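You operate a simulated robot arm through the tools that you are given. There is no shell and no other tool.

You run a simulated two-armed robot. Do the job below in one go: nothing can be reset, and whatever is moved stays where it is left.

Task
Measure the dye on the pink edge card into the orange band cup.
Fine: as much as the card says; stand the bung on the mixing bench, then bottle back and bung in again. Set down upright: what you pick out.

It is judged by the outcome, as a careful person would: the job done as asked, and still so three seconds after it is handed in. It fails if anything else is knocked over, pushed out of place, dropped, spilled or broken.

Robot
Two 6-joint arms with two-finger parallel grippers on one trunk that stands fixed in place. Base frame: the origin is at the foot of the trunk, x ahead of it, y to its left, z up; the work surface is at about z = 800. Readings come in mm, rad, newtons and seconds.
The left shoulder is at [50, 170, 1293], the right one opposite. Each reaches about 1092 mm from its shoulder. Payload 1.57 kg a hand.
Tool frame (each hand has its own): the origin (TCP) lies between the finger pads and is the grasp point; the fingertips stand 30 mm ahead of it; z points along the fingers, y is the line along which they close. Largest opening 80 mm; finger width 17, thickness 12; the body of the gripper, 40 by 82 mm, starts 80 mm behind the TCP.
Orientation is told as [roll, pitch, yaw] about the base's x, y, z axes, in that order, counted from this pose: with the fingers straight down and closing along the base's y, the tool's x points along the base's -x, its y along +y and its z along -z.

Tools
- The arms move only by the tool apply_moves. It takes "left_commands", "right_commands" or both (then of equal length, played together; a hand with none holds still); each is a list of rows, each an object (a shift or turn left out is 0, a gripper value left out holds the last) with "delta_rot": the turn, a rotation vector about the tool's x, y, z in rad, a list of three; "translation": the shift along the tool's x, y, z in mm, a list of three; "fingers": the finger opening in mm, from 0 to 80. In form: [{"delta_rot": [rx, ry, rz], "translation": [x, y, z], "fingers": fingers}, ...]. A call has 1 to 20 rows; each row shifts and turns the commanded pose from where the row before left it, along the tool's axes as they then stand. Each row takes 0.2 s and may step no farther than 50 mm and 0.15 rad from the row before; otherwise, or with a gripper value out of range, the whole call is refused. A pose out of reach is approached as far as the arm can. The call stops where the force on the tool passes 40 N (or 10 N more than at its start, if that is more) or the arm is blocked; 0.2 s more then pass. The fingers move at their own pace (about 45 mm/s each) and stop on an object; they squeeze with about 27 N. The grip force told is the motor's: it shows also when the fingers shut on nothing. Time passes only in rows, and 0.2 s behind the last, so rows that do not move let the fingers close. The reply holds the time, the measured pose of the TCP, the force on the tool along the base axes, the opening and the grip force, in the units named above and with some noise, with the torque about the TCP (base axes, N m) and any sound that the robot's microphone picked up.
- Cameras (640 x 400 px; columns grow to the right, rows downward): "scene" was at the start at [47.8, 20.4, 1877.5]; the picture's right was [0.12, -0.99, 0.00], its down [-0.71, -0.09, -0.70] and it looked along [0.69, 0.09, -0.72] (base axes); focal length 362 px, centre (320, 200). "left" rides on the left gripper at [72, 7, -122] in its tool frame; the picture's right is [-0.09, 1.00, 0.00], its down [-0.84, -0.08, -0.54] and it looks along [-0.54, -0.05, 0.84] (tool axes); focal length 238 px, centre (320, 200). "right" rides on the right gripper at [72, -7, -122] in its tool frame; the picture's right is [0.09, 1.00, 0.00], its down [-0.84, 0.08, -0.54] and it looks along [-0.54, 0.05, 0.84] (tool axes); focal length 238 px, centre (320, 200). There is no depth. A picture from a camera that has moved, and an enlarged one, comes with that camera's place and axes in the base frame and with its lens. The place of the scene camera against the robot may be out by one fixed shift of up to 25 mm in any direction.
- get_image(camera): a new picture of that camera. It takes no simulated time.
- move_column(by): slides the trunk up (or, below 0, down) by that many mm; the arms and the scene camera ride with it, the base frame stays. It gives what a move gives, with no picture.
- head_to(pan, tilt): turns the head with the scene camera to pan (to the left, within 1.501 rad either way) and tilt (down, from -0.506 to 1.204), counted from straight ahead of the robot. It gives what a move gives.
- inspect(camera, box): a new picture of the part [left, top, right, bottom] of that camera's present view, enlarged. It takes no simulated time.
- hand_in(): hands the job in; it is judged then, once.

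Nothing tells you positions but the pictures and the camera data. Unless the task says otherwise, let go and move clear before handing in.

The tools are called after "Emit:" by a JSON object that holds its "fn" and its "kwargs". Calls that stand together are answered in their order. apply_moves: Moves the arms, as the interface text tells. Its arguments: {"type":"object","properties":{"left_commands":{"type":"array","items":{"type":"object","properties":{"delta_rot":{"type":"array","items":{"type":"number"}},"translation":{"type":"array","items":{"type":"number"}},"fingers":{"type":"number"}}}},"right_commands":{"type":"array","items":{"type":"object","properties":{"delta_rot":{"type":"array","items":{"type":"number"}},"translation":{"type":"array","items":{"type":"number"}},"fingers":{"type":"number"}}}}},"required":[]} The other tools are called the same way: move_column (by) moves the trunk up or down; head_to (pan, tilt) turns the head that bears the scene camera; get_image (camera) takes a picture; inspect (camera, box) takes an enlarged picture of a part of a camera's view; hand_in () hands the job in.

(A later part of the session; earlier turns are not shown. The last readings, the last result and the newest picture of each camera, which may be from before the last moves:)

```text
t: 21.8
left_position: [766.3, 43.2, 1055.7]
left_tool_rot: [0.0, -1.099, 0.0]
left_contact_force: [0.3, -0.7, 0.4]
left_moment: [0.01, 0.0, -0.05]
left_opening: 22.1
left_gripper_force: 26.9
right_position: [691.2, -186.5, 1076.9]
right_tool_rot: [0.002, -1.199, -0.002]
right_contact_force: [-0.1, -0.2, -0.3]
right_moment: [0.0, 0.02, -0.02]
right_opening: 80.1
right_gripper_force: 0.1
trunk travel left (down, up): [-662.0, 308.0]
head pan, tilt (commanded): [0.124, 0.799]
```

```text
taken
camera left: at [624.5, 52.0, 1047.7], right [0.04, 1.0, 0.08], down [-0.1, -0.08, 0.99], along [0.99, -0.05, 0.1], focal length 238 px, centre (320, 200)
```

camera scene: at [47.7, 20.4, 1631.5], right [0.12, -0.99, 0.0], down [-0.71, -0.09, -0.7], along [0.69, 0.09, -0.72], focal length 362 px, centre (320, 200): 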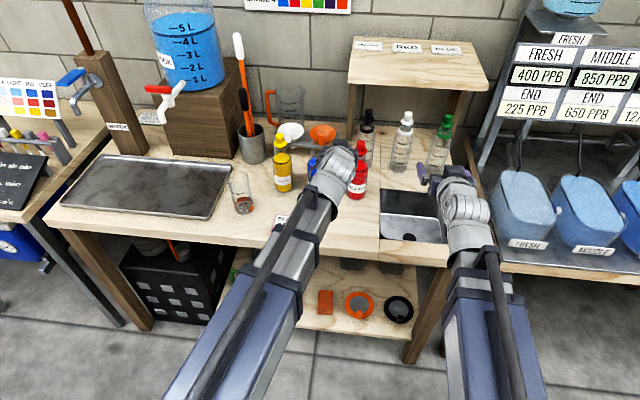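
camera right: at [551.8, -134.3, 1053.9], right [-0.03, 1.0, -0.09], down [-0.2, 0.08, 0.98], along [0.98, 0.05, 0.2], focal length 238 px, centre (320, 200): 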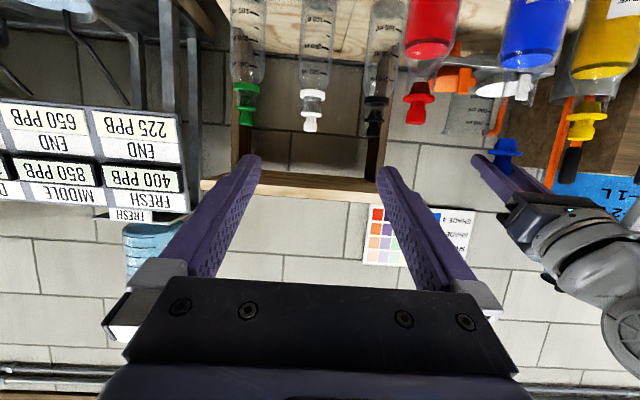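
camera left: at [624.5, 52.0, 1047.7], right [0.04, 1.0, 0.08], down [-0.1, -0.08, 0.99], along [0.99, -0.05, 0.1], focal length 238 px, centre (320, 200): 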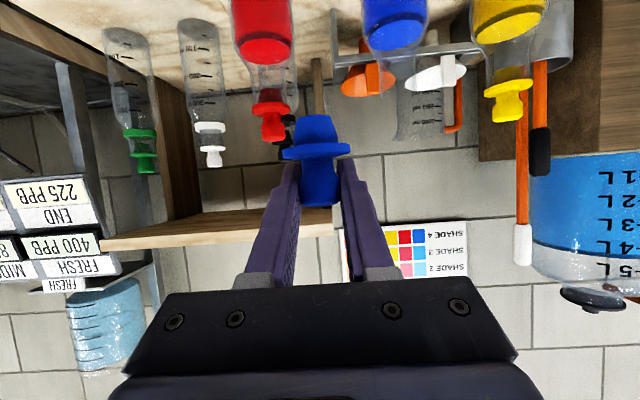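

All clear. I'll lower the trunk most of the way and check.

Emit:
{"fn": "move_column", "kwargs": {"by": -195}}

Emit:
{"fn": "get_image", "kwargs": {"camera": "left"}}

Emit:
{"fn": "get_image", "kwargs": {"camera": "scene"}}

Emit:
{"fn": "get_image", "kwargs": {"camera": "right"}}

```text
t: 23.9
left_position: [765.3, 44.2, 860.8]
left_tool_rot: [-0.001, -1.097, 0.0]
left_contact_force: [-0.3, 0.0, 0.1]
left_moment: [0.01, -0.01, -0.02]
left_opening: 22.4
left_gripper_force: 26.9
right_position: [690.5, -186.5, 881.8]
right_tool_rot: [-0.001, -1.199, -0.001]
right_contact_force: [-0.3, 0.1, 0.3]
right_moment: [0.0, 0.02, 0.0]
right_opening: 80.0
right_gripper_force: 0.0
trunk travel left (down, up): [-467.0, 503.0]
head pan, tilt (commanded): [0.124, 0.799]
```

```text
taken
camera left: at [624.6, 52.1, 852.8], right [0.04, 1.0, 0.08], down [-0.1, -0.08, 0.99], along [0.99, -0.05, 0.1], focal length 238 px, centre (320, 200)
```

left: 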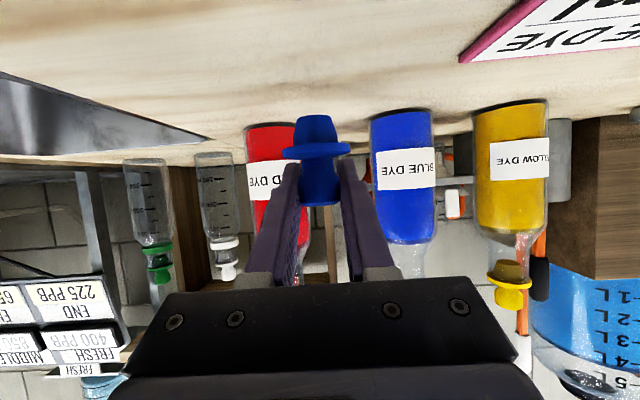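

```text
taken
camera scene: at [47.7, 20.3, 1436.5], right [0.12, -0.99, 0.0], down [-0.71, -0.09, -0.7], along [0.69, 0.09, -0.72], focal length 362 px, centre (320, 200)
```

scene: 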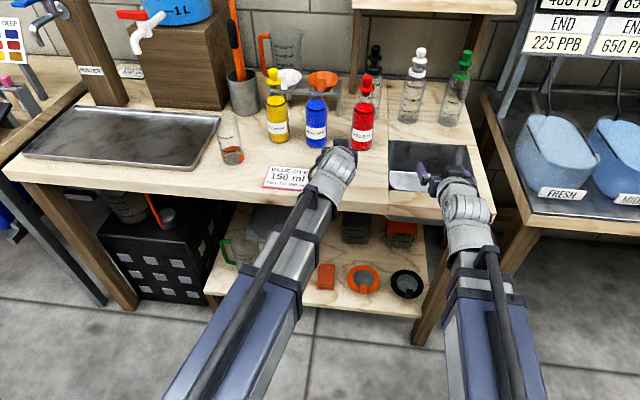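

```text
taken
camera right: at [552.5, -194.8, 859.0], right [-0.03, 1.0, -0.09], down [-0.2, 0.08, 0.98], along [0.98, 0.05, 0.2], focal length 238 px, centre (320, 200)
```

right: 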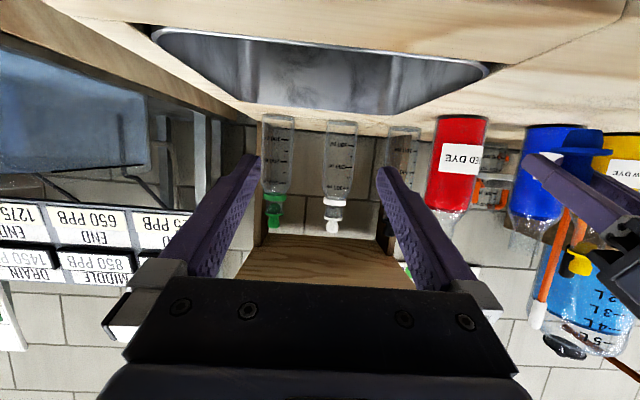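

The foot is about 18 mm above the bench. I'll lower in small steps and watch the force.

Emit:
{"fn": "move_column", "kwargs": {"by": -13}}

Emit:
{"fn": "inspect", "kwargs": {"camera": "right", "box": [480, 100, 640, 260]}}

Emit:
{"fn": "inspect", "kwargs": {"camera": "left", "box": [240, 80, 400, 220]}}

```text
t: 24.5
left_position: [765.9, 43.1, 848.1]
left_tool_rot: [0.001, -1.097, 0.0]
left_contact_force: [0.1, 0.4, 0.1]
left_moment: [0.02, 0.01, -0.01]
left_opening: 22.3
left_gripper_force: 26.9
right_position: [691.1, -187.7, 869.0]
right_tool_rot: [0.0, -1.198, -0.001]
right_contact_force: [-0.5, 0.3, 0.5]
right_moment: [-0.01, 0.0, 0.02]
right_opening: 80.0
right_gripper_force: 0.0
trunk travel left (down, up): [-454.0, 516.0]
head pan, tilt (commanded): [0.124, 0.799]
```

```text
2.50 times, centred on (560, 180) of right
camera zoom: at [552.5, -194.8, 846.0], right [-0.03, 1.0, -0.09], down [-0.2, 0.08, 0.98], along [0.98, 0.05, 0.2], focal length 596 px, centre (-280, 250)
```

zoom: 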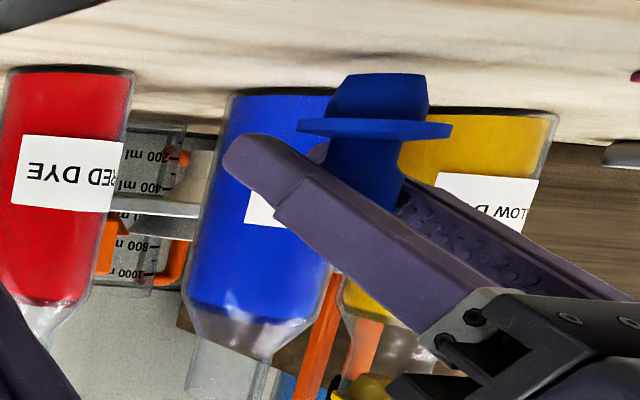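

```text
2.86 times, centred on (320, 150) of left
camera zoom: at [624.5, 52.1, 839.7], right [0.04, 1.0, 0.08], down [-0.1, -0.08, 0.99], along [0.99, -0.05, 0.1], focal length 681 px, centre (320, 343)
```

zoom: 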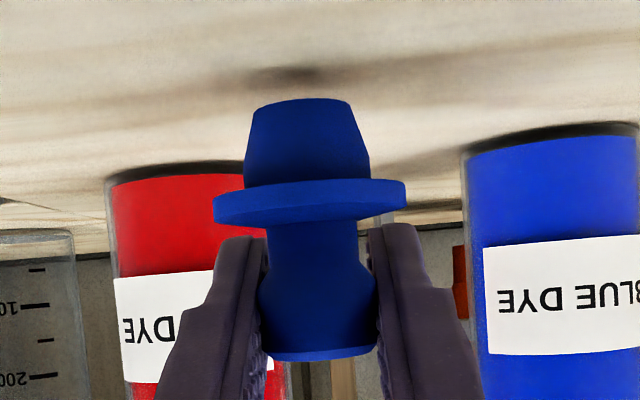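

The contact shadow shows a few mm left. I'll continue in small steps.

Emit:
{"fn": "move_column", "kwargs": {"by": -4}}

Emit:
{"fn": "inspect", "kwargs": {"camera": "left", "box": [240, 80, 400, 220]}}

```text
t: 25.1
left_position: [765.7, 44.0, 844.2]
left_tool_rot: [0.0, -1.098, 0.0]
left_contact_force: [-0.4, 0.1, -0.3]
left_moment: [0.01, 0.0, 0.01]
left_opening: 22.2
left_gripper_force: 27.0
right_position: [690.5, -189.3, 863.9]
right_tool_rot: [0.001, -1.2, 0.001]
right_contact_force: [0.1, -0.5, -0.5]
right_moment: [-0.02, 0.02, -0.01]
right_opening: 80.0
right_gripper_force: 0.1
trunk travel left (down, up): [-450.0, 520.0]
head pan, tilt (commanded): [0.124, 0.799]
```

```text
2.86 times, centred on (320, 150) of left
camera zoom: at [624.6, 52.1, 835.7], right [0.04, 1.0, 0.08], down [-0.1, -0.08, 0.99], along [0.99, -0.05, 0.1], focal length 681 px, centre (320, 343)
```

zoom: 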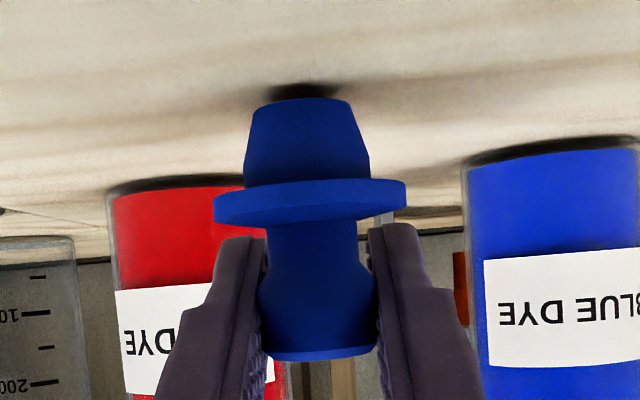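

Emit:
{"fn": "move_column", "kwargs": {"by": -1.5}}

Emit:
{"fn": "inspect", "kwargs": {"camera": "left", "box": [240, 80, 400, 220]}}

```text
t: 25.6
left_position: [764.6, 43.9, 841.7]
left_tool_rot: [0.0, -1.098, -0.001]
left_contact_force: [0.4, -0.5, 1.0]
left_moment: [-0.03, -0.03, -0.02]
left_opening: 22.2
left_gripper_force: 26.8
right_position: [691.3, -187.8, 863.8]
right_tool_rot: [0.0, -1.198, 0.001]
right_contact_force: [-0.2, 0.1, 0.1]
right_moment: [0.03, 0.02, -0.01]
right_opening: 79.9
right_gripper_force: 0.0
trunk travel left (down, up): [-448.0, 522.0]
head pan, tilt (commanded): [0.124, 0.799]
```

```text
2.86 times, centred on (320, 150) of left
camera zoom: at [624.6, 52.1, 834.2], right [0.04, 1.0, 0.08], down [-0.1, -0.08, 0.99], along [0.99, -0.05, 0.1], focal length 681 px, centre (320, 343)
```

zoom: 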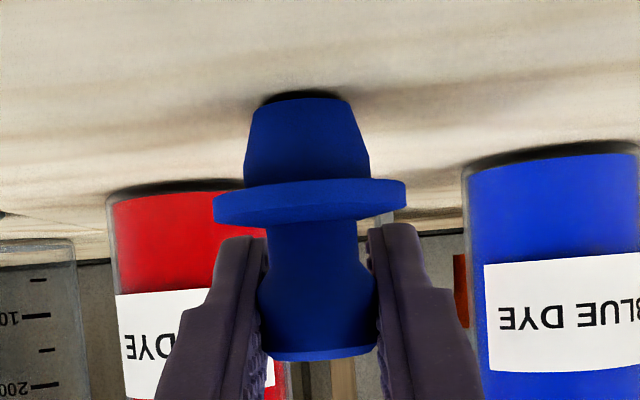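

Emit:
{"fn": "move_column", "kwargs": {"by": -0.7}}

Emit:
{"fn": "apply_moves", "kwargs": {"left_commands": [{}, {}]}}

Emit:
{"fn": "inspect", "kwargs": {"camera": "left", "box": [240, 80, 400, 220]}}

```text
t: 26.1
left_position: [765.4, 44.8, 841.9]
left_tool_rot: [0.0, -1.098, 0.001]
left_contact_force: [-0.5, 0.8, -0.5]
left_moment: [-0.01, 0.0, 0.03]
left_opening: 22.2
left_gripper_force: 27.2
right_position: [690.9, -188.7, 863.0]
right_tool_rot: [-0.001, -1.199, 0.0]
right_contact_force: [-0.4, 0.4, 0.0]
right_moment: [0.01, -0.01, 0.02]
right_opening: 79.7
right_gripper_force: 0.1
trunk travel left (down, up): [-448.0, 522.0]
head pan, tilt (commanded): [0.124, 0.799]
```

```text
t: 26.7
left_position: [766.1, 44.7, 841.7]
left_tool_rot: [0.001, -1.097, 0.0]
left_contact_force: [-0.1, 0.5, 0.4]
left_moment: [0.0, 0.02, -0.03]
left_opening: 22.4
left_gripper_force: 27.4
right_position: [691.4, -187.3, 863.0]
right_tool_rot: [0.001, -1.199, 0.0]
right_contact_force: [-0.6, 0.8, -0.2]
right_moment: [-0.05, -0.03, -0.04]
right_opening: 79.9
right_gripper_force: 0.1
trunk travel left (down, up): [-448.0, 522.0]
head pan, tilt (commanded): [0.124, 0.799]
```

```text
2.86 times, centred on (320, 150) of left
camera zoom: at [624.6, 52.1, 833.5], right [0.04, 1.0, 0.08], down [-0.1, -0.08, 0.99], along [0.99, -0.05, 0.1], focal length 681 px, centre (320, 343)
```

zoom: 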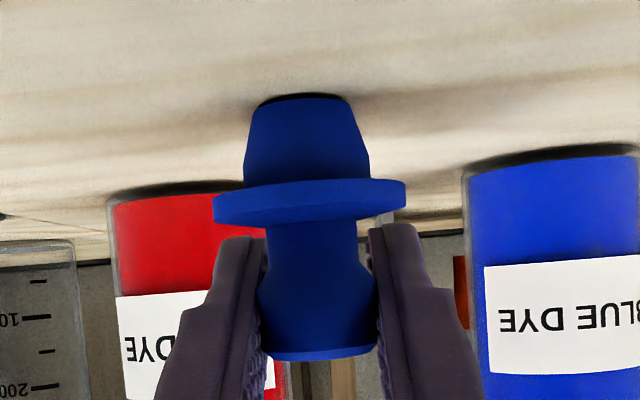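

Emit:
{"fn": "move_column", "kwargs": {"by": -0.8}}

Emit:
{"fn": "apply_moves", "kwargs": {"left_commands": [{}, {}]}}

Emit:
{"fn": "inspect", "kwargs": {"camera": "left", "box": [240, 80, 400, 220]}}

```text
t: 27.2
left_position: [765.2, 44.8, 841.4]
left_tool_rot: [0.0, -1.096, -0.002]
left_contact_force: [-0.3, 0.5, -0.8]
left_moment: [0.03, 0.0, 0.0]
left_opening: 22.2
left_gripper_force: 27.4
right_position: [691.2, -187.4, 862.1]
right_tool_rot: [0.0, -1.198, -0.001]
right_contact_force: [-0.3, 0.5, 0.3]
right_moment: [-0.02, 0.01, 0.0]
right_opening: 79.7
right_gripper_force: 0.1
trunk travel left (down, up): [-447.0, 523.0]
head pan, tilt (commanded): [0.124, 0.799]
```

```text
t: 27.8
left_position: [765.0, 44.9, 840.5]
left_tool_rot: [0.0, -1.095, 0.0]
left_contact_force: [0.9, -0.3, 0.4]
left_moment: [0.02, -0.02, -0.04]
left_opening: 22.2
left_gripper_force: 27.6
right_position: [691.0, -187.9, 861.0]
right_tool_rot: [0.001, -1.199, -0.001]
right_contact_force: [0.0, 0.4, 0.6]
right_moment: [0.0, 0.01, -0.03]
right_opening: 79.8
right_gripper_force: 0.0
trunk travel left (down, up): [-447.0, 523.0]
head pan, tilt (commanded): [0.124, 0.799]
```

```text
2.86 times, centred on (320, 150) of left
camera zoom: at [624.6, 52.1, 832.7], right [0.04, 1.0, 0.08], down [-0.1, -0.08, 0.99], along [0.99, -0.05, 0.1], focal length 681 px, centre (320, 343)
```

zoom: 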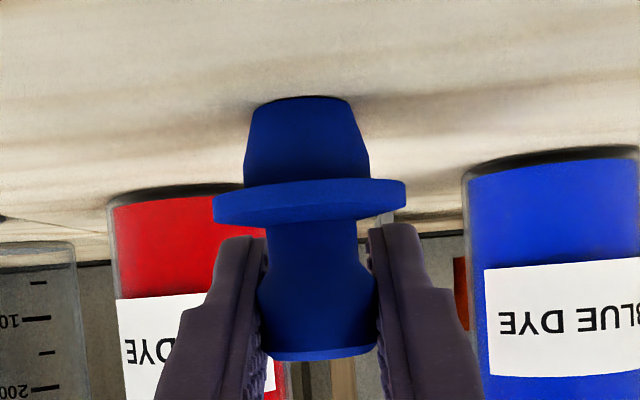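

The shadow gap has closed, so the foot is on the bench. I'll open the fingers gently.

Emit:
{"fn": "apply_moves", "kwargs": {"left_commands": [{"fingers": 24}, {"fingers": 26}, {"fingers": 30}, {"fingers": 36}, {"fingers": 44}, {}]}}

Emit:
{"fn": "get_image", "kwargs": {"camera": "left"}}

Emit:
{"fn": "inspect", "kwargs": {"camera": "left", "box": [240, 80, 400, 220]}}

```text
t: 29.2
left_position: [766.4, 44.8, 840.7]
left_tool_rot: [0.001, -1.097, 0.0]
left_contact_force: [-0.4, 0.4, -0.2]
left_moment: [-0.02, 0.01, 0.01]
left_opening: 44.1
left_gripper_force: 0.2
right_position: [691.1, -187.0, 860.5]
right_tool_rot: [0.0, -1.197, 0.001]
right_contact_force: [-0.4, 0.4, 0.7]
right_moment: [0.02, -0.03, 0.0]
right_opening: 80.1
right_gripper_force: 0.0
trunk travel left (down, up): [-447.0, 523.0]
head pan, tilt (commanded): [0.124, 0.799]
```

```text
taken
camera left: at [624.6, 52.1, 832.7], right [0.04, 1.0, 0.08], down [-0.1, -0.08, 0.99], along [0.99, -0.05, 0.1], focal length 238 px, centre (320, 200)
```

left: 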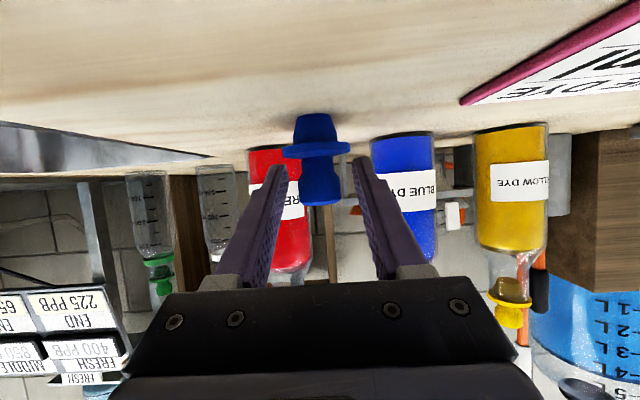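

```text
2.86 times, centred on (320, 150) of left
camera zoom: at [624.6, 52.1, 832.7], right [0.04, 1.0, 0.08], down [-0.1, -0.08, 0.99], along [0.99, -0.05, 0.1], focal length 681 px, centre (320, 343)
```

zoom: 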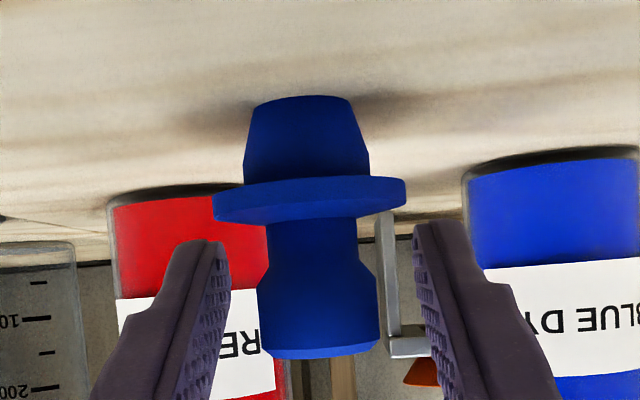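

The bung stands upright on the bench by itself. I'll open wider, lift straight up with the trunk, and then park the left hand over to the left, clear of the cup.

Emit:
{"fn": "apply_moves", "kwargs": {"left_commands": [{"fingers": 62}, {}, {}]}}

Emit:
{"fn": "move_column", "kwargs": {"by": 110}}

Emit:
{"fn": "inspect", "kwargs": {"camera": "right", "box": [400, 0, 640, 200]}}

Emit:
{"fn": "apply_moves", "kwargs": {"left_commands": [{"translation": [9, 40, -18]}, {"translation": [9, 40, -18]}, {"translation": [9, 40, -18]}, {"translation": [9, 40, -18]}, {"translation": [9, 40, -18]}, {"translation": [9, 40, -18]}, {"translation": [0, 45, 0]}, {"translation": [0, 45, 0]}, {"translation": [0, 45, 0]}, {"translation": [0, 45, 0]}, {}, {}]}}

Emit:
{"fn": "get_image", "kwargs": {"camera": "scene"}}

```text
t: 30.0
left_position: [765.1, 44.7, 840.0]
left_tool_rot: [-0.001, -1.098, 0.0]
left_contact_force: [-0.1, -0.9, 0.1]
left_moment: [0.02, 0.0, -0.03]
left_opening: 61.8
left_gripper_force: 0.0
right_position: [690.5, -187.5, 861.8]
right_tool_rot: [0.0, -1.199, -0.002]
right_contact_force: [-0.7, -0.6, -0.5]
right_moment: [-0.05, 0.0, 0.01]
right_opening: 79.9
right_gripper_force: 0.1
trunk travel left (down, up): [-447.0, 523.0]
head pan, tilt (commanded): [0.124, 0.799]
```

```text
t: 31.4
left_position: [766.7, 43.7, 950.6]
left_tool_rot: [0.001, -1.097, -0.001]
left_contact_force: [-0.1, -0.7, -0.3]
left_moment: [0.0, 0.02, 0.01]
left_opening: 62.2
left_gripper_force: 0.1
right_position: [691.5, -187.5, 971.7]
right_tool_rot: [-0.001, -1.199, 0.0]
right_contact_force: [-0.2, 0.4, 0.2]
right_moment: [0.01, 0.02, 0.02]
right_opening: 79.9
right_gripper_force: 0.1
trunk travel left (down, up): [-557.0, 413.0]
head pan, tilt (commanded): [0.124, 0.799]
```

```text
2.00 times, centred on (520, 100) of right
camera zoom: at [552.6, -194.9, 948.9], right [-0.03, 1.0, -0.09], down [-0.2, 0.08, 0.98], along [0.98, 0.05, 0.2], focal length 477 px, centre (-80, 400)
```

zoom: 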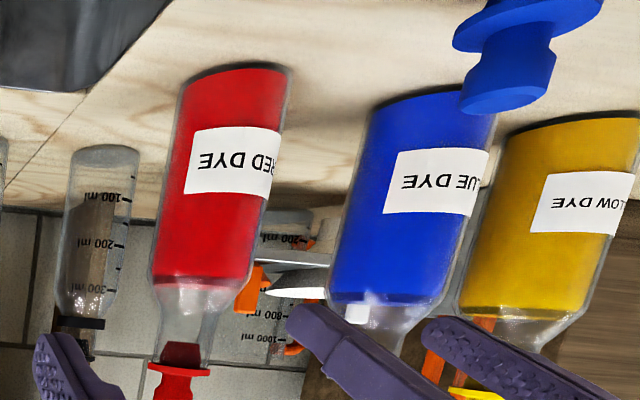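

```text
t: 34.0
left_position: [644.0, 464.1, 951.2]
left_tool_rot: [0.001, -1.097, 0.001]
left_contact_force: [-0.2, 0.1, -0.1]
left_moment: [0.01, 0.02, 0.01]
left_opening: 62.2
left_gripper_force: 0.1
right_position: [690.9, -186.6, 972.2]
right_tool_rot: [0.0, -1.199, 0.002]
right_contact_force: [-0.5, -0.5, 0.0]
right_moment: [-0.01, 0.0, -0.02]
right_opening: 79.9
right_gripper_force: 0.1
trunk travel left (down, up): [-557.0, 413.0]
head pan, tilt (commanded): [0.124, 0.799]
```

```text
taken
camera scene: at [47.7, 20.3, 1526.5], right [0.12, -0.99, 0.0], down [-0.71, -0.09, -0.7], along [0.69, 0.09, -0.72], focal length 362 px, centre (320, 200)
```

scene: 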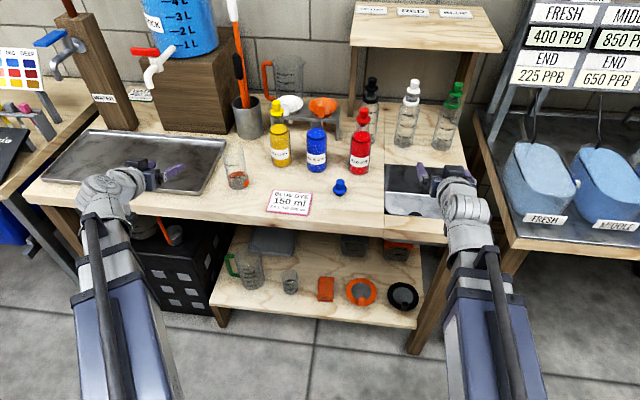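

The bung is standing and the left hand is parked clear. Now I'll bring the right hand in front of the open blue bottle and look for its exact axis.

Emit:
{"fn": "apply_moves", "kwargs": {"right_commands": [{"translation": [-2.54, 44.4, 6.5]}, {"translation": [-2.54, 44.4, 6.5]}, {"translation": [-2.54, 44.4, 6.5]}, {"translation": [-2.54, 44.4, 6.5]}, {"translation": [-2.54, 44.4, 6.5]}, {"translation": [-2.54, 44.4, 6.5]}, {"translation": [-2.54, 44.4, 6.5]}, {}, {}]}}

Emit:
{"fn": "get_image", "kwargs": {"camera": "right"}}

Emit:
{"fn": "get_image", "kwargs": {"camera": "left"}}

Emit:
{"fn": "inspect", "kwargs": {"camera": "scene", "box": [200, 80, 400, 220]}}

```text
t: 36.0
left_position: [645.2, 463.0, 951.5]
left_tool_rot: [0.0, -1.097, 0.001]
left_contact_force: [-0.5, 0.9, 0.0]
left_moment: [-0.01, 0.0, 0.01]
left_opening: 61.9
left_gripper_force: 0.1
right_position: [741.6, 123.6, 972.4]
right_tool_rot: [0.0, -1.198, -0.001]
right_contact_force: [-0.8, -0.4, 1.2]
right_moment: [0.0, 0.0, 0.0]
right_opening: 80.1
right_gripper_force: 0.1
trunk travel left (down, up): [-557.0, 413.0]
head pan, tilt (commanded): [0.124, 0.799]
```

```text
taken
camera right: at [602.5, 116.4, 948.9], right [-0.03, 1.0, -0.09], down [-0.2, 0.08, 0.98], along [0.98, 0.05, 0.2], focal length 238 px, centre (320, 200)
```

right: 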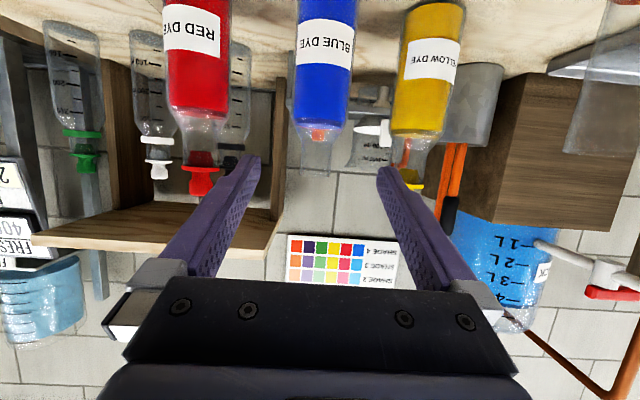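

```text
taken
camera left: at [503.9, 470.9, 942.8], right [0.04, 1.0, 0.08], down [-0.1, -0.08, 0.99], along [0.99, -0.05, 0.1], focal length 238 px, centre (320, 200)
```

left: 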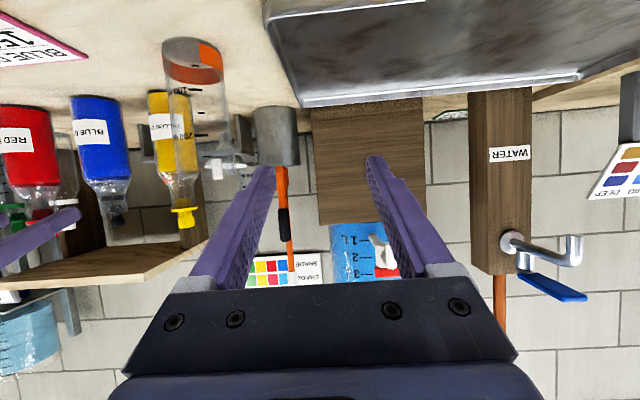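

```text
2.86 times, centred on (300, 150) of scene
camera zoom: at [47.7, 20.3, 1526.5], right [0.12, -0.99, 0.0], down [-0.71, -0.09, -0.7], along [0.69, 0.09, -0.72], focal length 1034 px, centre (377, 343)
```

zoom: 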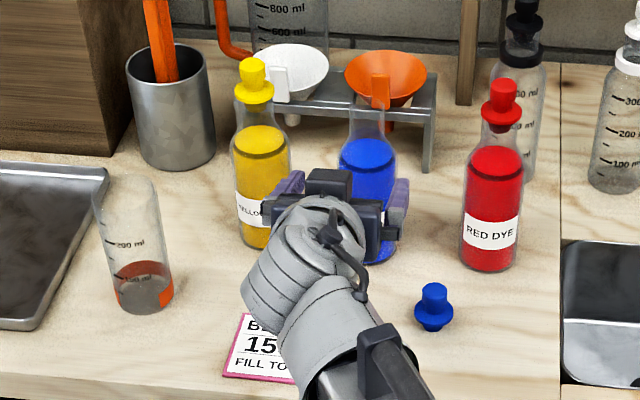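

I see the open bottle between the fingers' planes. I'll enlarge it to measure the bottle's axis, neck height and liquid level, and enlarge the cup from the left.

Emit:
{"fn": "inspect", "kwargs": {"camera": "right", "box": [270, 0, 380, 190]}}

Emit:
{"fn": "inspect", "kwargs": {"camera": "left", "box": [60, 20, 260, 220]}}

```text
2.11 times, centred on (325, 95) of right
camera zoom: at [602.5, 116.4, 948.9], right [-0.03, 1.0, -0.09], down [-0.2, 0.08, 0.98], along [0.98, 0.05, 0.2], focal length 502 px, centre (310, 421)
```

zoom: 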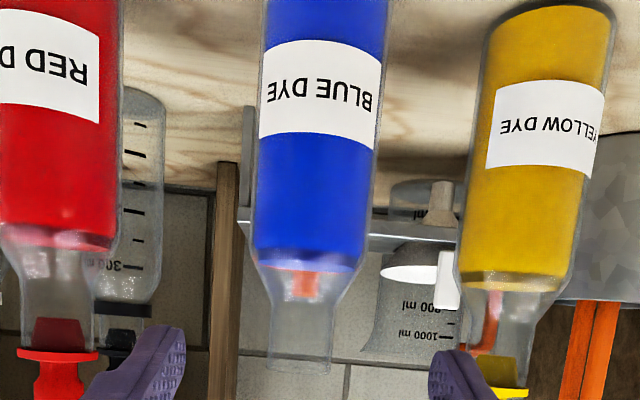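

```text
2.00 times, centred on (160, 120) of left
camera zoom: at [503.9, 470.9, 942.8], right [0.04, 1.0, 0.08], down [-0.1, -0.08, 0.99], along [0.99, -0.05, 0.1], focal length 477 px, centre (640, 360)
```

zoom: 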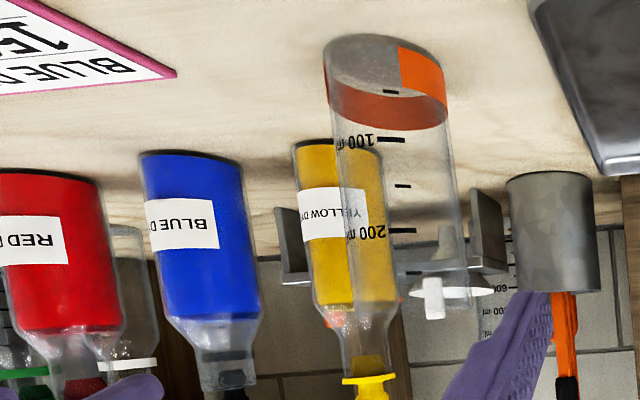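

The bottle axis is at y≈122, with the body 58 mm wide up to z≈920, the neck rim at z≈974 and the liquid level at about 916. I'll lower to grasp height (z≈880) and approach.

Emit:
{"fn": "move_column", "kwargs": {"by": -92}}

Emit:
{"fn": "apply_moves", "kwargs": {"right_commands": [{"translation": [-10.9, -1.8, 28]}, {"translation": [-10.9, 0, 28]}, {"translation": [-10.9, 0, 28]}, {}, {}]}}

Emit:
{"fn": "get_image", "kwargs": {"camera": "right"}}

Emit:
{"fn": "get_image", "kwargs": {"camera": "scene"}}

```text
t: 37.3
left_position: [645.1, 462.0, 858.7]
left_tool_rot: [0.0, -1.097, -0.001]
left_contact_force: [0.9, -0.4, 0.3]
left_moment: [0.0, -0.01, 0.0]
left_opening: 62.2
left_gripper_force: 0.1
right_position: [741.4, 124.1, 880.4]
right_tool_rot: [0.001, -1.197, 0.002]
right_contact_force: [0.5, 0.0, 0.4]
right_moment: [0.02, 0.01, -0.01]
right_opening: 80.3
right_gripper_force: 0.0
trunk travel left (down, up): [-465.0, 505.0]
head pan, tilt (commanded): [0.124, 0.799]
```

```text
t: 38.5
left_position: [644.6, 462.5, 858.7]
left_tool_rot: [-0.001, -1.097, 0.0]
left_contact_force: [-0.9, -0.3, -0.7]
left_moment: [-0.03, -0.02, 0.0]
left_opening: 62.2
left_gripper_force: 0.1
right_position: [829.3, 120.5, 878.8]
right_tool_rot: [0.0, -1.197, 0.001]
right_contact_force: [0.6, 0.2, 0.5]
right_moment: [-0.02, -0.04, -0.01]
right_opening: 79.9
right_gripper_force: 0.1
trunk travel left (down, up): [-465.0, 505.0]
head pan, tilt (commanded): [0.124, 0.799]
```

```text
taken
camera right: at [691.3, 113.1, 856.9], right [-0.03, 1.0, -0.09], down [-0.2, 0.08, 0.98], along [0.98, 0.05, 0.2], focal length 238 px, centre (320, 200)
```

right: 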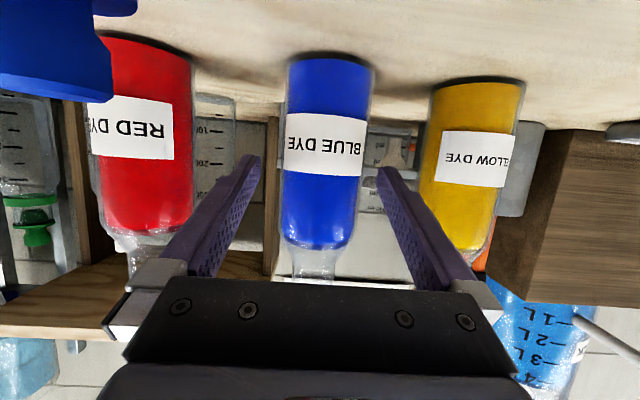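

```text
taken
camera scene: at [47.6, 20.4, 1434.5], right [0.12, -0.99, 0.0], down [-0.71, -0.09, -0.7], along [0.69, 0.09, -0.72], focal length 362 px, centre (320, 200)
```

scene: 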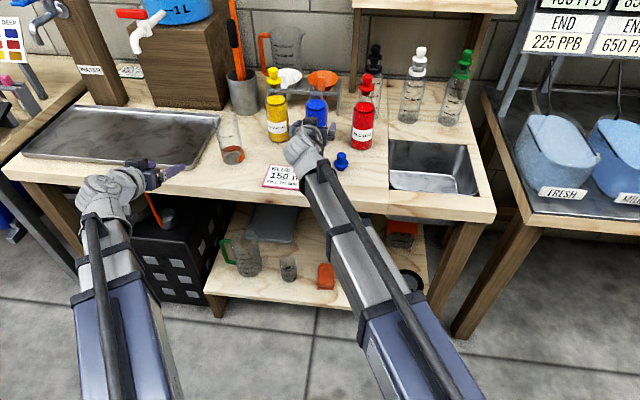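

The bottle is centred between the fingers. I'll go forward the last 41 mm and close.

Emit:
{"fn": "apply_moves", "kwargs": {"right_commands": [{"translation": [-7.4, 0, 19.1]}, {"translation": [-7.4, 0, 19.1]}, {}]}}

Emit:
{"fn": "get_image", "kwargs": {"camera": "right"}}

```text
t: 39.3
left_position: [644.8, 463.0, 860.2]
left_tool_rot: [0.001, -1.098, -0.001]
left_contact_force: [0.0, 0.4, -0.8]
left_moment: [0.02, -0.02, 0.0]
left_opening: 62.3
left_gripper_force: 0.0
right_position: [870.8, 121.2, 880.3]
right_tool_rot: [0.002, -1.197, 0.001]
right_contact_force: [0.6, -0.3, -0.1]
right_moment: [-0.03, 0.01, -0.01]
right_opening: 80.1
right_gripper_force: 0.1
trunk travel left (down, up): [-465.0, 505.0]
head pan, tilt (commanded): [0.124, 0.799]
```

```text
taken
camera right: at [732.2, 114.2, 856.8], right [-0.03, 1.0, -0.09], down [-0.2, 0.08, 0.98], along [0.98, 0.05, 0.2], focal length 238 px, centre (320, 200)
```

right: 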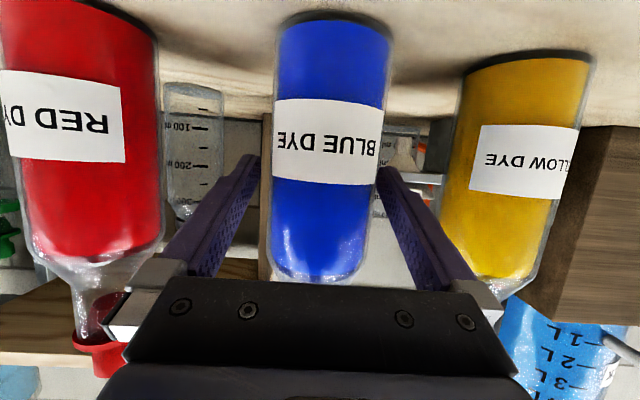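

Centred to about 1 mm. Closing on the bottle body now.

Emit:
{"fn": "apply_moves", "kwargs": {"right_commands": [{"fingers": 68}, {"fingers": 62}, {"fingers": 45}, {"fingers": 45}, {"fingers": 45}, {}]}}

Emit:
{"fn": "get_image", "kwargs": {"camera": "right"}}

Emit:
{"fn": "inspect", "kwargs": {"camera": "scene", "box": [240, 50, 400, 210]}}

```text
t: 40.7
left_position: [644.5, 462.3, 860.3]
left_tool_rot: [0.001, -1.098, 0.001]
left_contact_force: [0.6, 0.3, 0.4]
left_moment: [-0.02, -0.01, 0.01]
left_opening: 62.0
left_gripper_force: 0.0
right_position: [870.3, 121.9, 878.3]
right_tool_rot: [0.001, -1.196, 0.0]
right_contact_force: [0.0, 1.7, 1.2]
right_moment: [0.02, -0.04, 0.02]
right_opening: 59.4
right_gripper_force: 26.7
trunk travel left (down, up): [-465.0, 505.0]
head pan, tilt (commanded): [0.124, 0.799]
```

```text
taken
camera right: at [732.0, 114.6, 856.9], right [-0.03, 1.0, -0.09], down [-0.2, 0.08, 0.98], along [0.98, 0.05, 0.2], focal length 238 px, centre (320, 200)
```

right: 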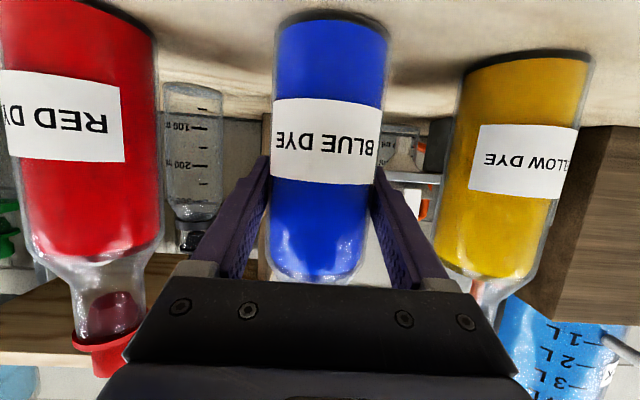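

```text
2.50 times, centred on (320, 130) of scene
camera zoom: at [47.7, 20.6, 1434.5], right [0.12, -0.99, 0.0], down [-0.71, -0.09, -0.7], along [0.69, 0.09, -0.72], focal length 904 px, centre (320, 375)
```

zoom: 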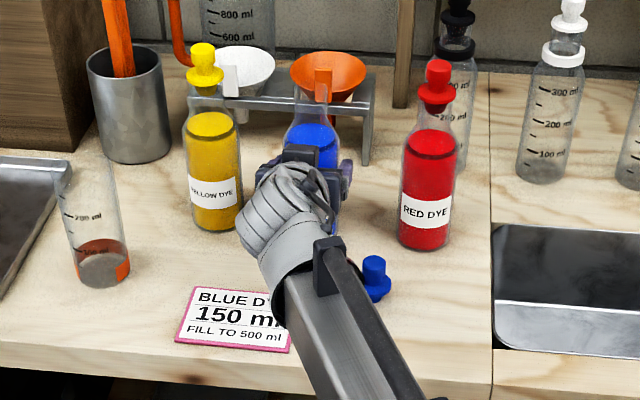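

The bottle is gripped (59 mm, 27 N). Before lifting, I'll take closer views of the cup to pin its position.

Emit:
{"fn": "inspect", "kwargs": {"camera": "left", "box": [120, 20, 260, 180]}}

Emit:
{"fn": "inspect", "kwargs": {"camera": "scene", "box": [200, 100, 270, 180]}}

```text
2.50 times, centred on (190, 100) of left
camera zoom: at [503.9, 471.0, 850.7], right [0.04, 1.0, 0.08], down [-0.1, -0.08, 0.99], along [0.99, -0.05, 0.1], focal length 596 px, centre (645, 450)
```

zoom: 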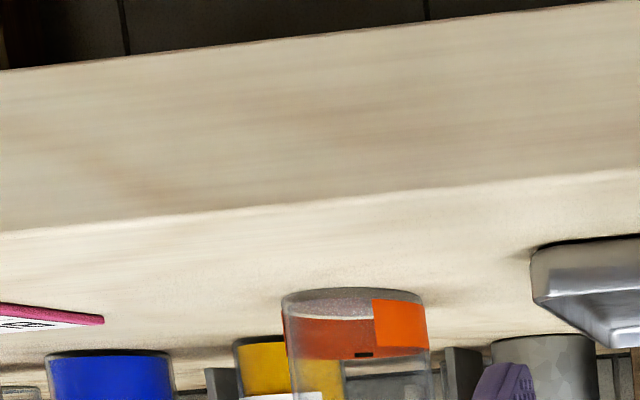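

```text
5.00 times, centred on (235, 140) of scene
camera zoom: at [47.7, 20.6, 1434.5], right [0.12, -0.99, 0.0], down [-0.71, -0.09, -0.7], along [0.69, 0.09, -0.72], focal length 1809 px, centre (745, 500)
```

zoom: 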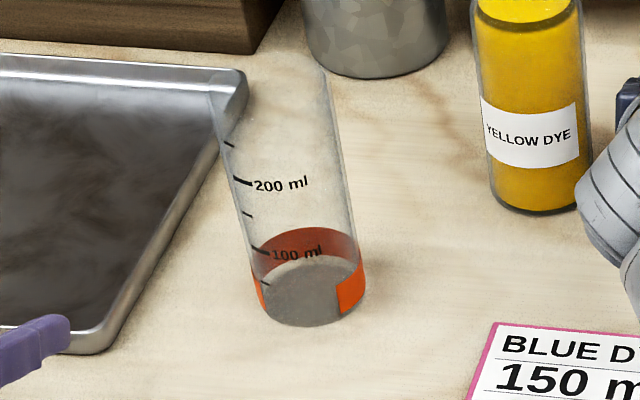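

The cup sits at about (766, 336), rim about z 930. Now I'll lift the bottle with the trunk and check the weight.

Emit:
{"fn": "move_column", "kwargs": {"by": 8}}

Emit:
{"fn": "move_column", "kwargs": {"by": 52}}

Emit:
{"fn": "apply_moves", "kwargs": {"right_commands": [{}, {}]}}

Emit:
{"fn": "get_image", "kwargs": {"camera": "right"}}

Emit:
{"fn": "get_image", "kwargs": {"camera": "scene"}}

```text
t: 41.2
left_position: [646.6, 463.3, 866.9]
left_tool_rot: [0.001, -1.098, 0.0]
left_contact_force: [0.5, -0.9, 0.3]
left_moment: [0.01, -0.03, 0.01]
left_opening: 62.1
left_gripper_force: 0.1
right_position: [870.8, 121.7, 886.4]
right_tool_rot: [0.0, -1.195, 0.001]
right_contact_force: [0.2, -0.6, -2.9]
right_moment: [-0.03, -0.01, 0.04]
right_opening: 59.6
right_gripper_force: 27.3
trunk travel left (down, up): [-473.0, 497.0]
head pan, tilt (commanded): [0.124, 0.799]
```

```text
t: 42.2
left_position: [646.5, 461.0, 919.1]
left_tool_rot: [-0.001, -1.098, 0.0]
left_contact_force: [0.5, -0.7, 0.2]
left_moment: [0.0, 0.0, -0.01]
left_opening: 61.9
left_gripper_force: 0.1
right_position: [870.7, 122.7, 939.5]
right_tool_rot: [-0.001, -1.195, 0.001]
right_contact_force: [0.0, -0.6, -3.6]
right_moment: [0.0, -0.02, -0.02]
right_opening: 59.5
right_gripper_force: 26.8
trunk travel left (down, up): [-525.0, 445.0]
head pan, tilt (commanded): [0.124, 0.799]
```

```text
t: 42.8
left_position: [645.2, 462.6, 919.5]
left_tool_rot: [0.0, -1.098, 0.0]
left_contact_force: [0.0, -0.5, -0.4]
left_moment: [-0.03, -0.03, 0.02]
left_opening: 61.6
left_gripper_force: 0.1
right_position: [871.4, 121.6, 938.5]
right_tool_rot: [0.001, -1.197, 0.0]
right_contact_force: [0.1, -0.9, -3.5]
right_moment: [0.0, 0.01, -0.02]
right_opening: 59.6
right_gripper_force: 26.8
trunk travel left (down, up): [-525.0, 445.0]
head pan, tilt (commanded): [0.124, 0.799]
```

```text
taken
camera right: at [732.3, 114.4, 916.6], right [-0.03, 1.0, -0.09], down [-0.2, 0.08, 0.98], along [0.98, 0.05, 0.2], focal length 238 px, centre (320, 200)
```

right: 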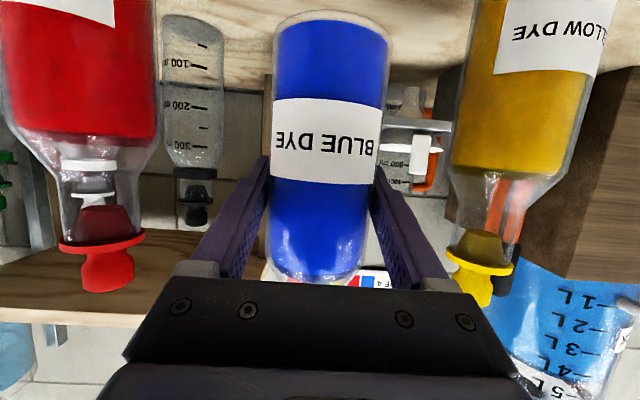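

```text
taken
camera scene: at [48.1, 20.5, 1494.4], right [0.12, -0.99, 0.0], down [-0.71, -0.09, -0.7], along [0.69, 0.09, -0.72], focal length 362 px, centre (320, 200)
```

scene: 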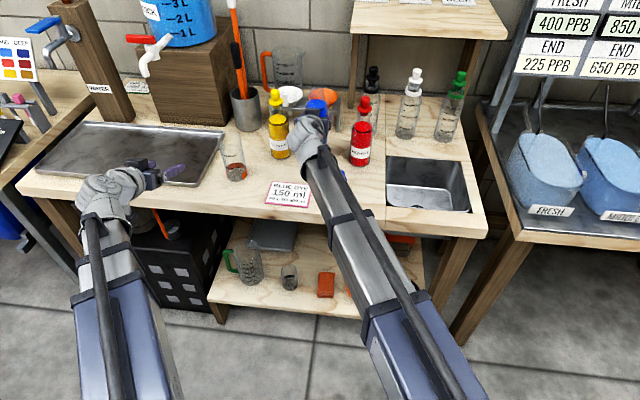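

The bottle is lifted (about 3.5 N) and everything else is in place. I'll bring it back and then left, gently, to just right of the cup.

Emit:
{"fn": "apply_moves", "kwargs": {"right_commands": [{"translation": [3.8, 0, -9.8]}, {"translation": [7.61, 0, -19.57]}, {"translation": [7.61, 0, -19.57]}, {"translation": [7.61, 0, -19.57]}, {"translation": [7.61, 0, -19.57]}, {"translation": [3.8, 0, -9.8]}, {"translation": [0, 10, 0]}, {"translation": [0, 20, 0]}, {"translation": [0, 20, 0]}, {"translation": [0, 20, 0]}, {"translation": [0, 20, 0]}, {"translation": [0, 15, 0]}, {"translation": [0, 5, 0]}, {}, {}]}}

Emit:
{"fn": "get_image", "kwargs": {"camera": "right"}}

Emit:
{"fn": "get_image", "kwargs": {"camera": "left"}}

Emit:
{"fn": "get_image", "kwargs": {"camera": "scene"}}

```text
t: 46.0
left_position: [644.9, 463.1, 918.6]
left_tool_rot: [0.0, -1.098, 0.001]
left_contact_force: [0.3, 0.6, -0.2]
left_moment: [0.06, 0.01, -0.03]
left_opening: 62.0
left_gripper_force: 0.1
right_position: [765.4, 231.5, 938.0]
right_tool_rot: [0.0, -1.197, -0.001]
right_contact_force: [-0.1, 0.0, -4.8]
right_moment: [0.01, 0.0, 0.01]
right_opening: 59.3
right_gripper_force: 27.3
trunk travel left (down, up): [-525.0, 445.0]
head pan, tilt (commanded): [0.124, 0.799]
```

```text
taken
camera right: at [626.8, 224.2, 916.6], right [-0.03, 1.0, -0.09], down [-0.2, 0.08, 0.98], along [0.98, 0.05, 0.19], focal length 238 px, centre (320, 200)
```

right: 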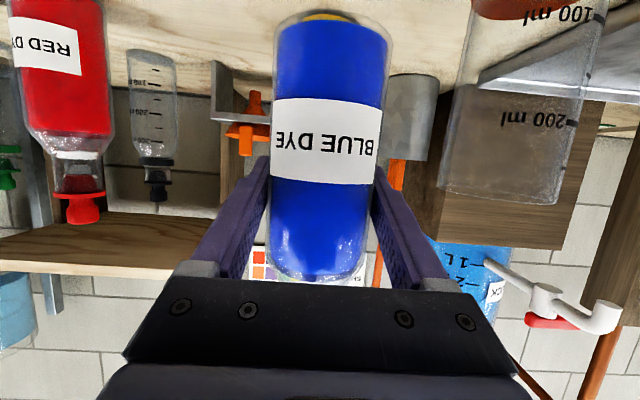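

```text
taken
camera left: at [504.1, 471.0, 910.6], right [0.04, 1.0, 0.08], down [-0.1, -0.08, 0.99], along [0.99, -0.05, 0.1], focal length 238 px, centre (320, 200)
```

left: 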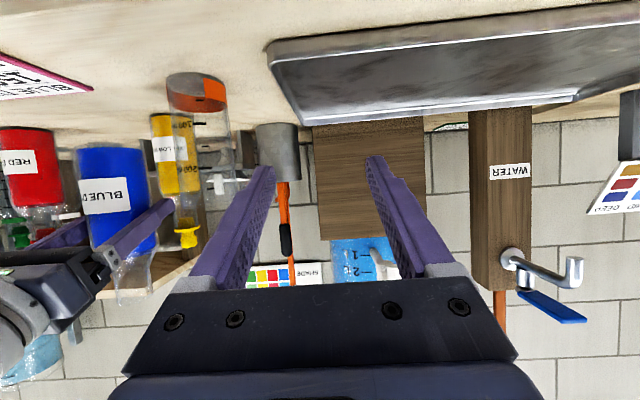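

```text
taken
camera scene: at [48.0, 20.5, 1494.4], right [0.12, -0.99, 0.0], down [-0.71, -0.09, -0.7], along [0.69, 0.09, -0.72], focal length 362 px, centre (320, 200)
```

scene: 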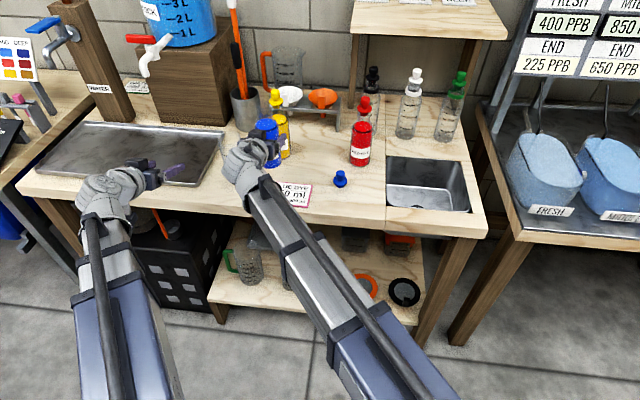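

The bottle hangs just right of the cup. I'll centre it in x with the cup, then begin tilting towards the cup, well short of pouring, to check direction and clearances.

Emit:
{"fn": "apply_moves", "kwargs": {"right_commands": [{"translation": [0.7, 7.5, -1.8]}, {"delta_rot": [0.0362, 0, -0.0932], "translation": [-0.37, 0, -0.14]}, {"delta_rot": [0.0362, 0, -0.0932], "translation": [-1.1, -0.12, -0.43]}, {"delta_rot": [0.0362, 0, -0.0932], "translation": [-1.81, -0.39, -0.7]}, {"delta_rot": [0.0362, 0, -0.0932], "translation": [-2.43, -0.81, -0.94]}, {"delta_rot": [0.0362, 0, -0.0932], "translation": [-2.98, -1.35, -1.16]}, {}, {}]}}

Emit:
{"fn": "get_image", "kwargs": {"camera": "left"}}

Emit:
{"fn": "get_image", "kwargs": {"camera": "scene"}}

Emit:
{"fn": "get_image", "kwargs": {"camera": "right"}}

```text
t: 47.8
left_position: [644.7, 462.9, 919.7]
left_tool_rot: [0.001, -1.098, 0.002]
left_contact_force: [-0.5, 0.9, -0.2]
left_moment: [0.01, 0.0, -0.02]
left_opening: 62.0
left_gripper_force: 0.1
right_position: [763.7, 239.4, 947.7]
right_tool_rot: [-0.982, -0.956, 0.885]
right_contact_force: [-0.3, -0.2, -3.9]
right_moment: [0.01, 0.01, 0.01]
right_opening: 59.7
right_gripper_force: 27.3
trunk travel left (down, up): [-525.0, 445.0]
head pan, tilt (commanded): [0.124, 0.799]
```

```text
taken
camera left: at [504.2, 471.0, 910.6], right [0.04, 1.0, 0.08], down [-0.1, -0.08, 0.99], along [0.99, -0.05, 0.1], focal length 238 px, centre (320, 200)
```

left: 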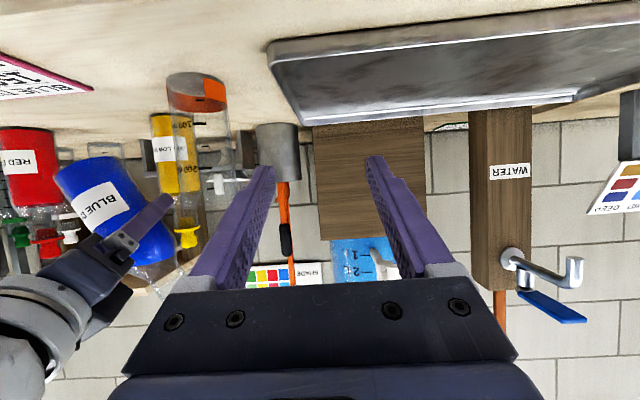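

```text
taken
camera scene: at [48.0, 20.5, 1494.4], right [0.12, -0.99, 0.0], down [-0.71, -0.09, -0.7], along [0.69, 0.09, -0.72], focal length 362 px, centre (320, 200)
```

scene: 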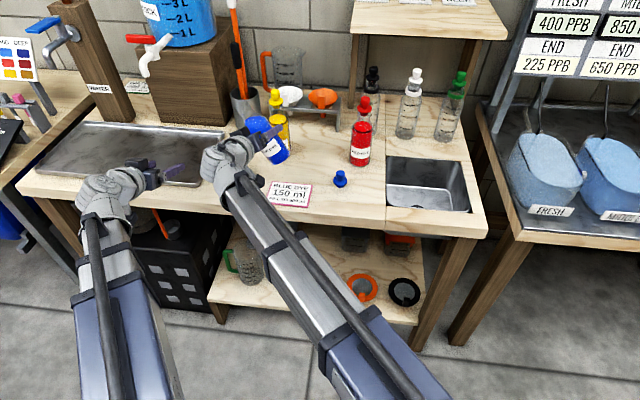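

```text
taken
camera right: at [625.6, 222.1, 932.5], right [-0.04, 0.83, -0.55], down [-0.2, 0.54, 0.82], along [0.98, 0.14, 0.15], focal length 238 px, centre (320, 200)
```

right: 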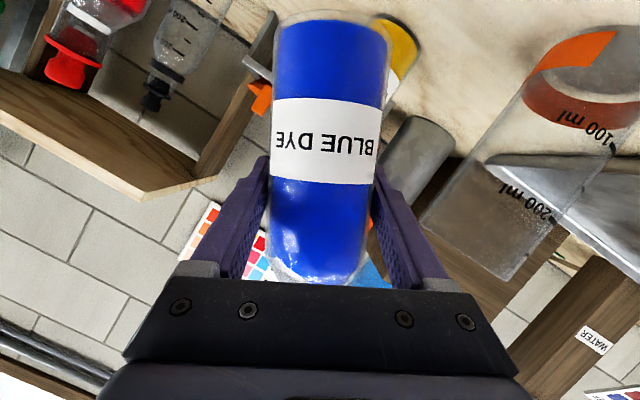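

Direction and clearances look right; the left camera sees cup and bottle side-on. I'll continue the tilt to about 57°, still short of pouring.

Emit:
{"fn": "apply_moves", "kwargs": {"right_commands": [{"delta_rot": [0.0362, 0, -0.0932], "translation": [-3.41, -2.0, -1.32]}, {"delta_rot": [0.0362, 0, -0.0932], "translation": [-3.71, -2.72, -1.44]}, {"delta_rot": [0.0362, 0, -0.0932], "translation": [-3.87, -3.5, -1.5]}, {"delta_rot": [0.0362, 0, -0.0932], "translation": [-3.89, -4.3, -1.51]}, {"delta_rot": [0.0362, 0, -0.0932], "translation": [-3.75, -5.08, -1.46]}, {}, {}]}}

Emit:
{"fn": "get_image", "kwargs": {"camera": "left"}}

Emit:
{"fn": "get_image", "kwargs": {"camera": "scene"}}

Emit:
{"fn": "get_image", "kwargs": {"camera": "right"}}

```text
t: 49.4
left_position: [644.8, 463.0, 919.4]
left_tool_rot: [0.001, -1.099, 0.0]
left_contact_force: [0.2, 0.2, -0.2]
left_moment: [0.0, -0.02, 0.0]
left_opening: 62.2
left_gripper_force: 0.1
right_position: [764.2, 238.8, 976.3]
right_tool_rot: [-1.341, -0.526, 1.137]
right_contact_force: [-0.1, 0.3, -3.0]
right_moment: [0.02, 0.03, -0.01]
right_opening: 59.5
right_gripper_force: 27.0
trunk travel left (down, up): [-525.0, 445.0]
head pan, tilt (commanded): [0.124, 0.799]
```

```text
taken
camera left: at [504.2, 471.0, 910.6], right [0.04, 1.0, 0.08], down [-0.1, -0.08, 0.99], along [0.99, -0.05, 0.1], focal length 238 px, centre (320, 200)
```

left: 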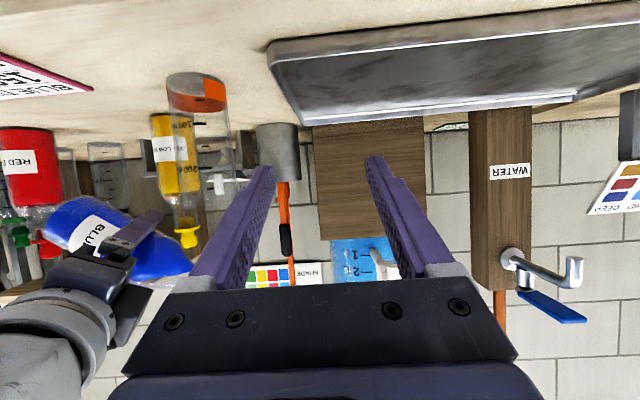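

```text
taken
camera scene: at [48.0, 20.5, 1494.4], right [0.12, -0.99, 0.0], down [-0.71, -0.09, -0.7], along [0.69, 0.09, -0.72], focal length 362 px, centre (320, 200)
```

scene: 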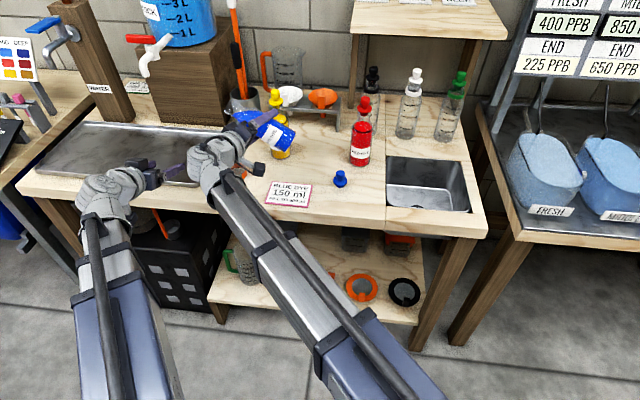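

```text
taken
camera right: at [625.5, 215.5, 969.6], right [-0.04, 0.46, -0.88], down [-0.2, 0.86, 0.46], along [0.98, 0.19, 0.06], focal length 238 px, centre (320, 200)
```

right: 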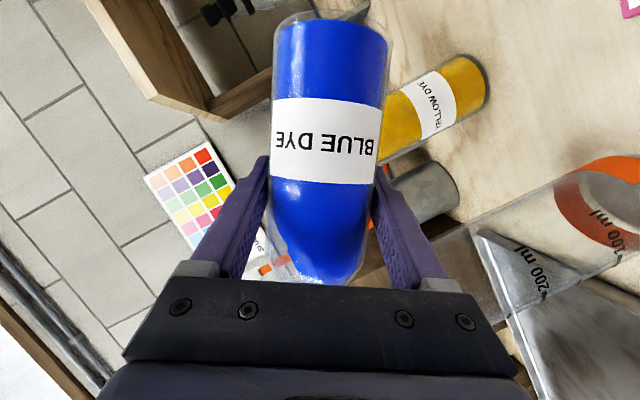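

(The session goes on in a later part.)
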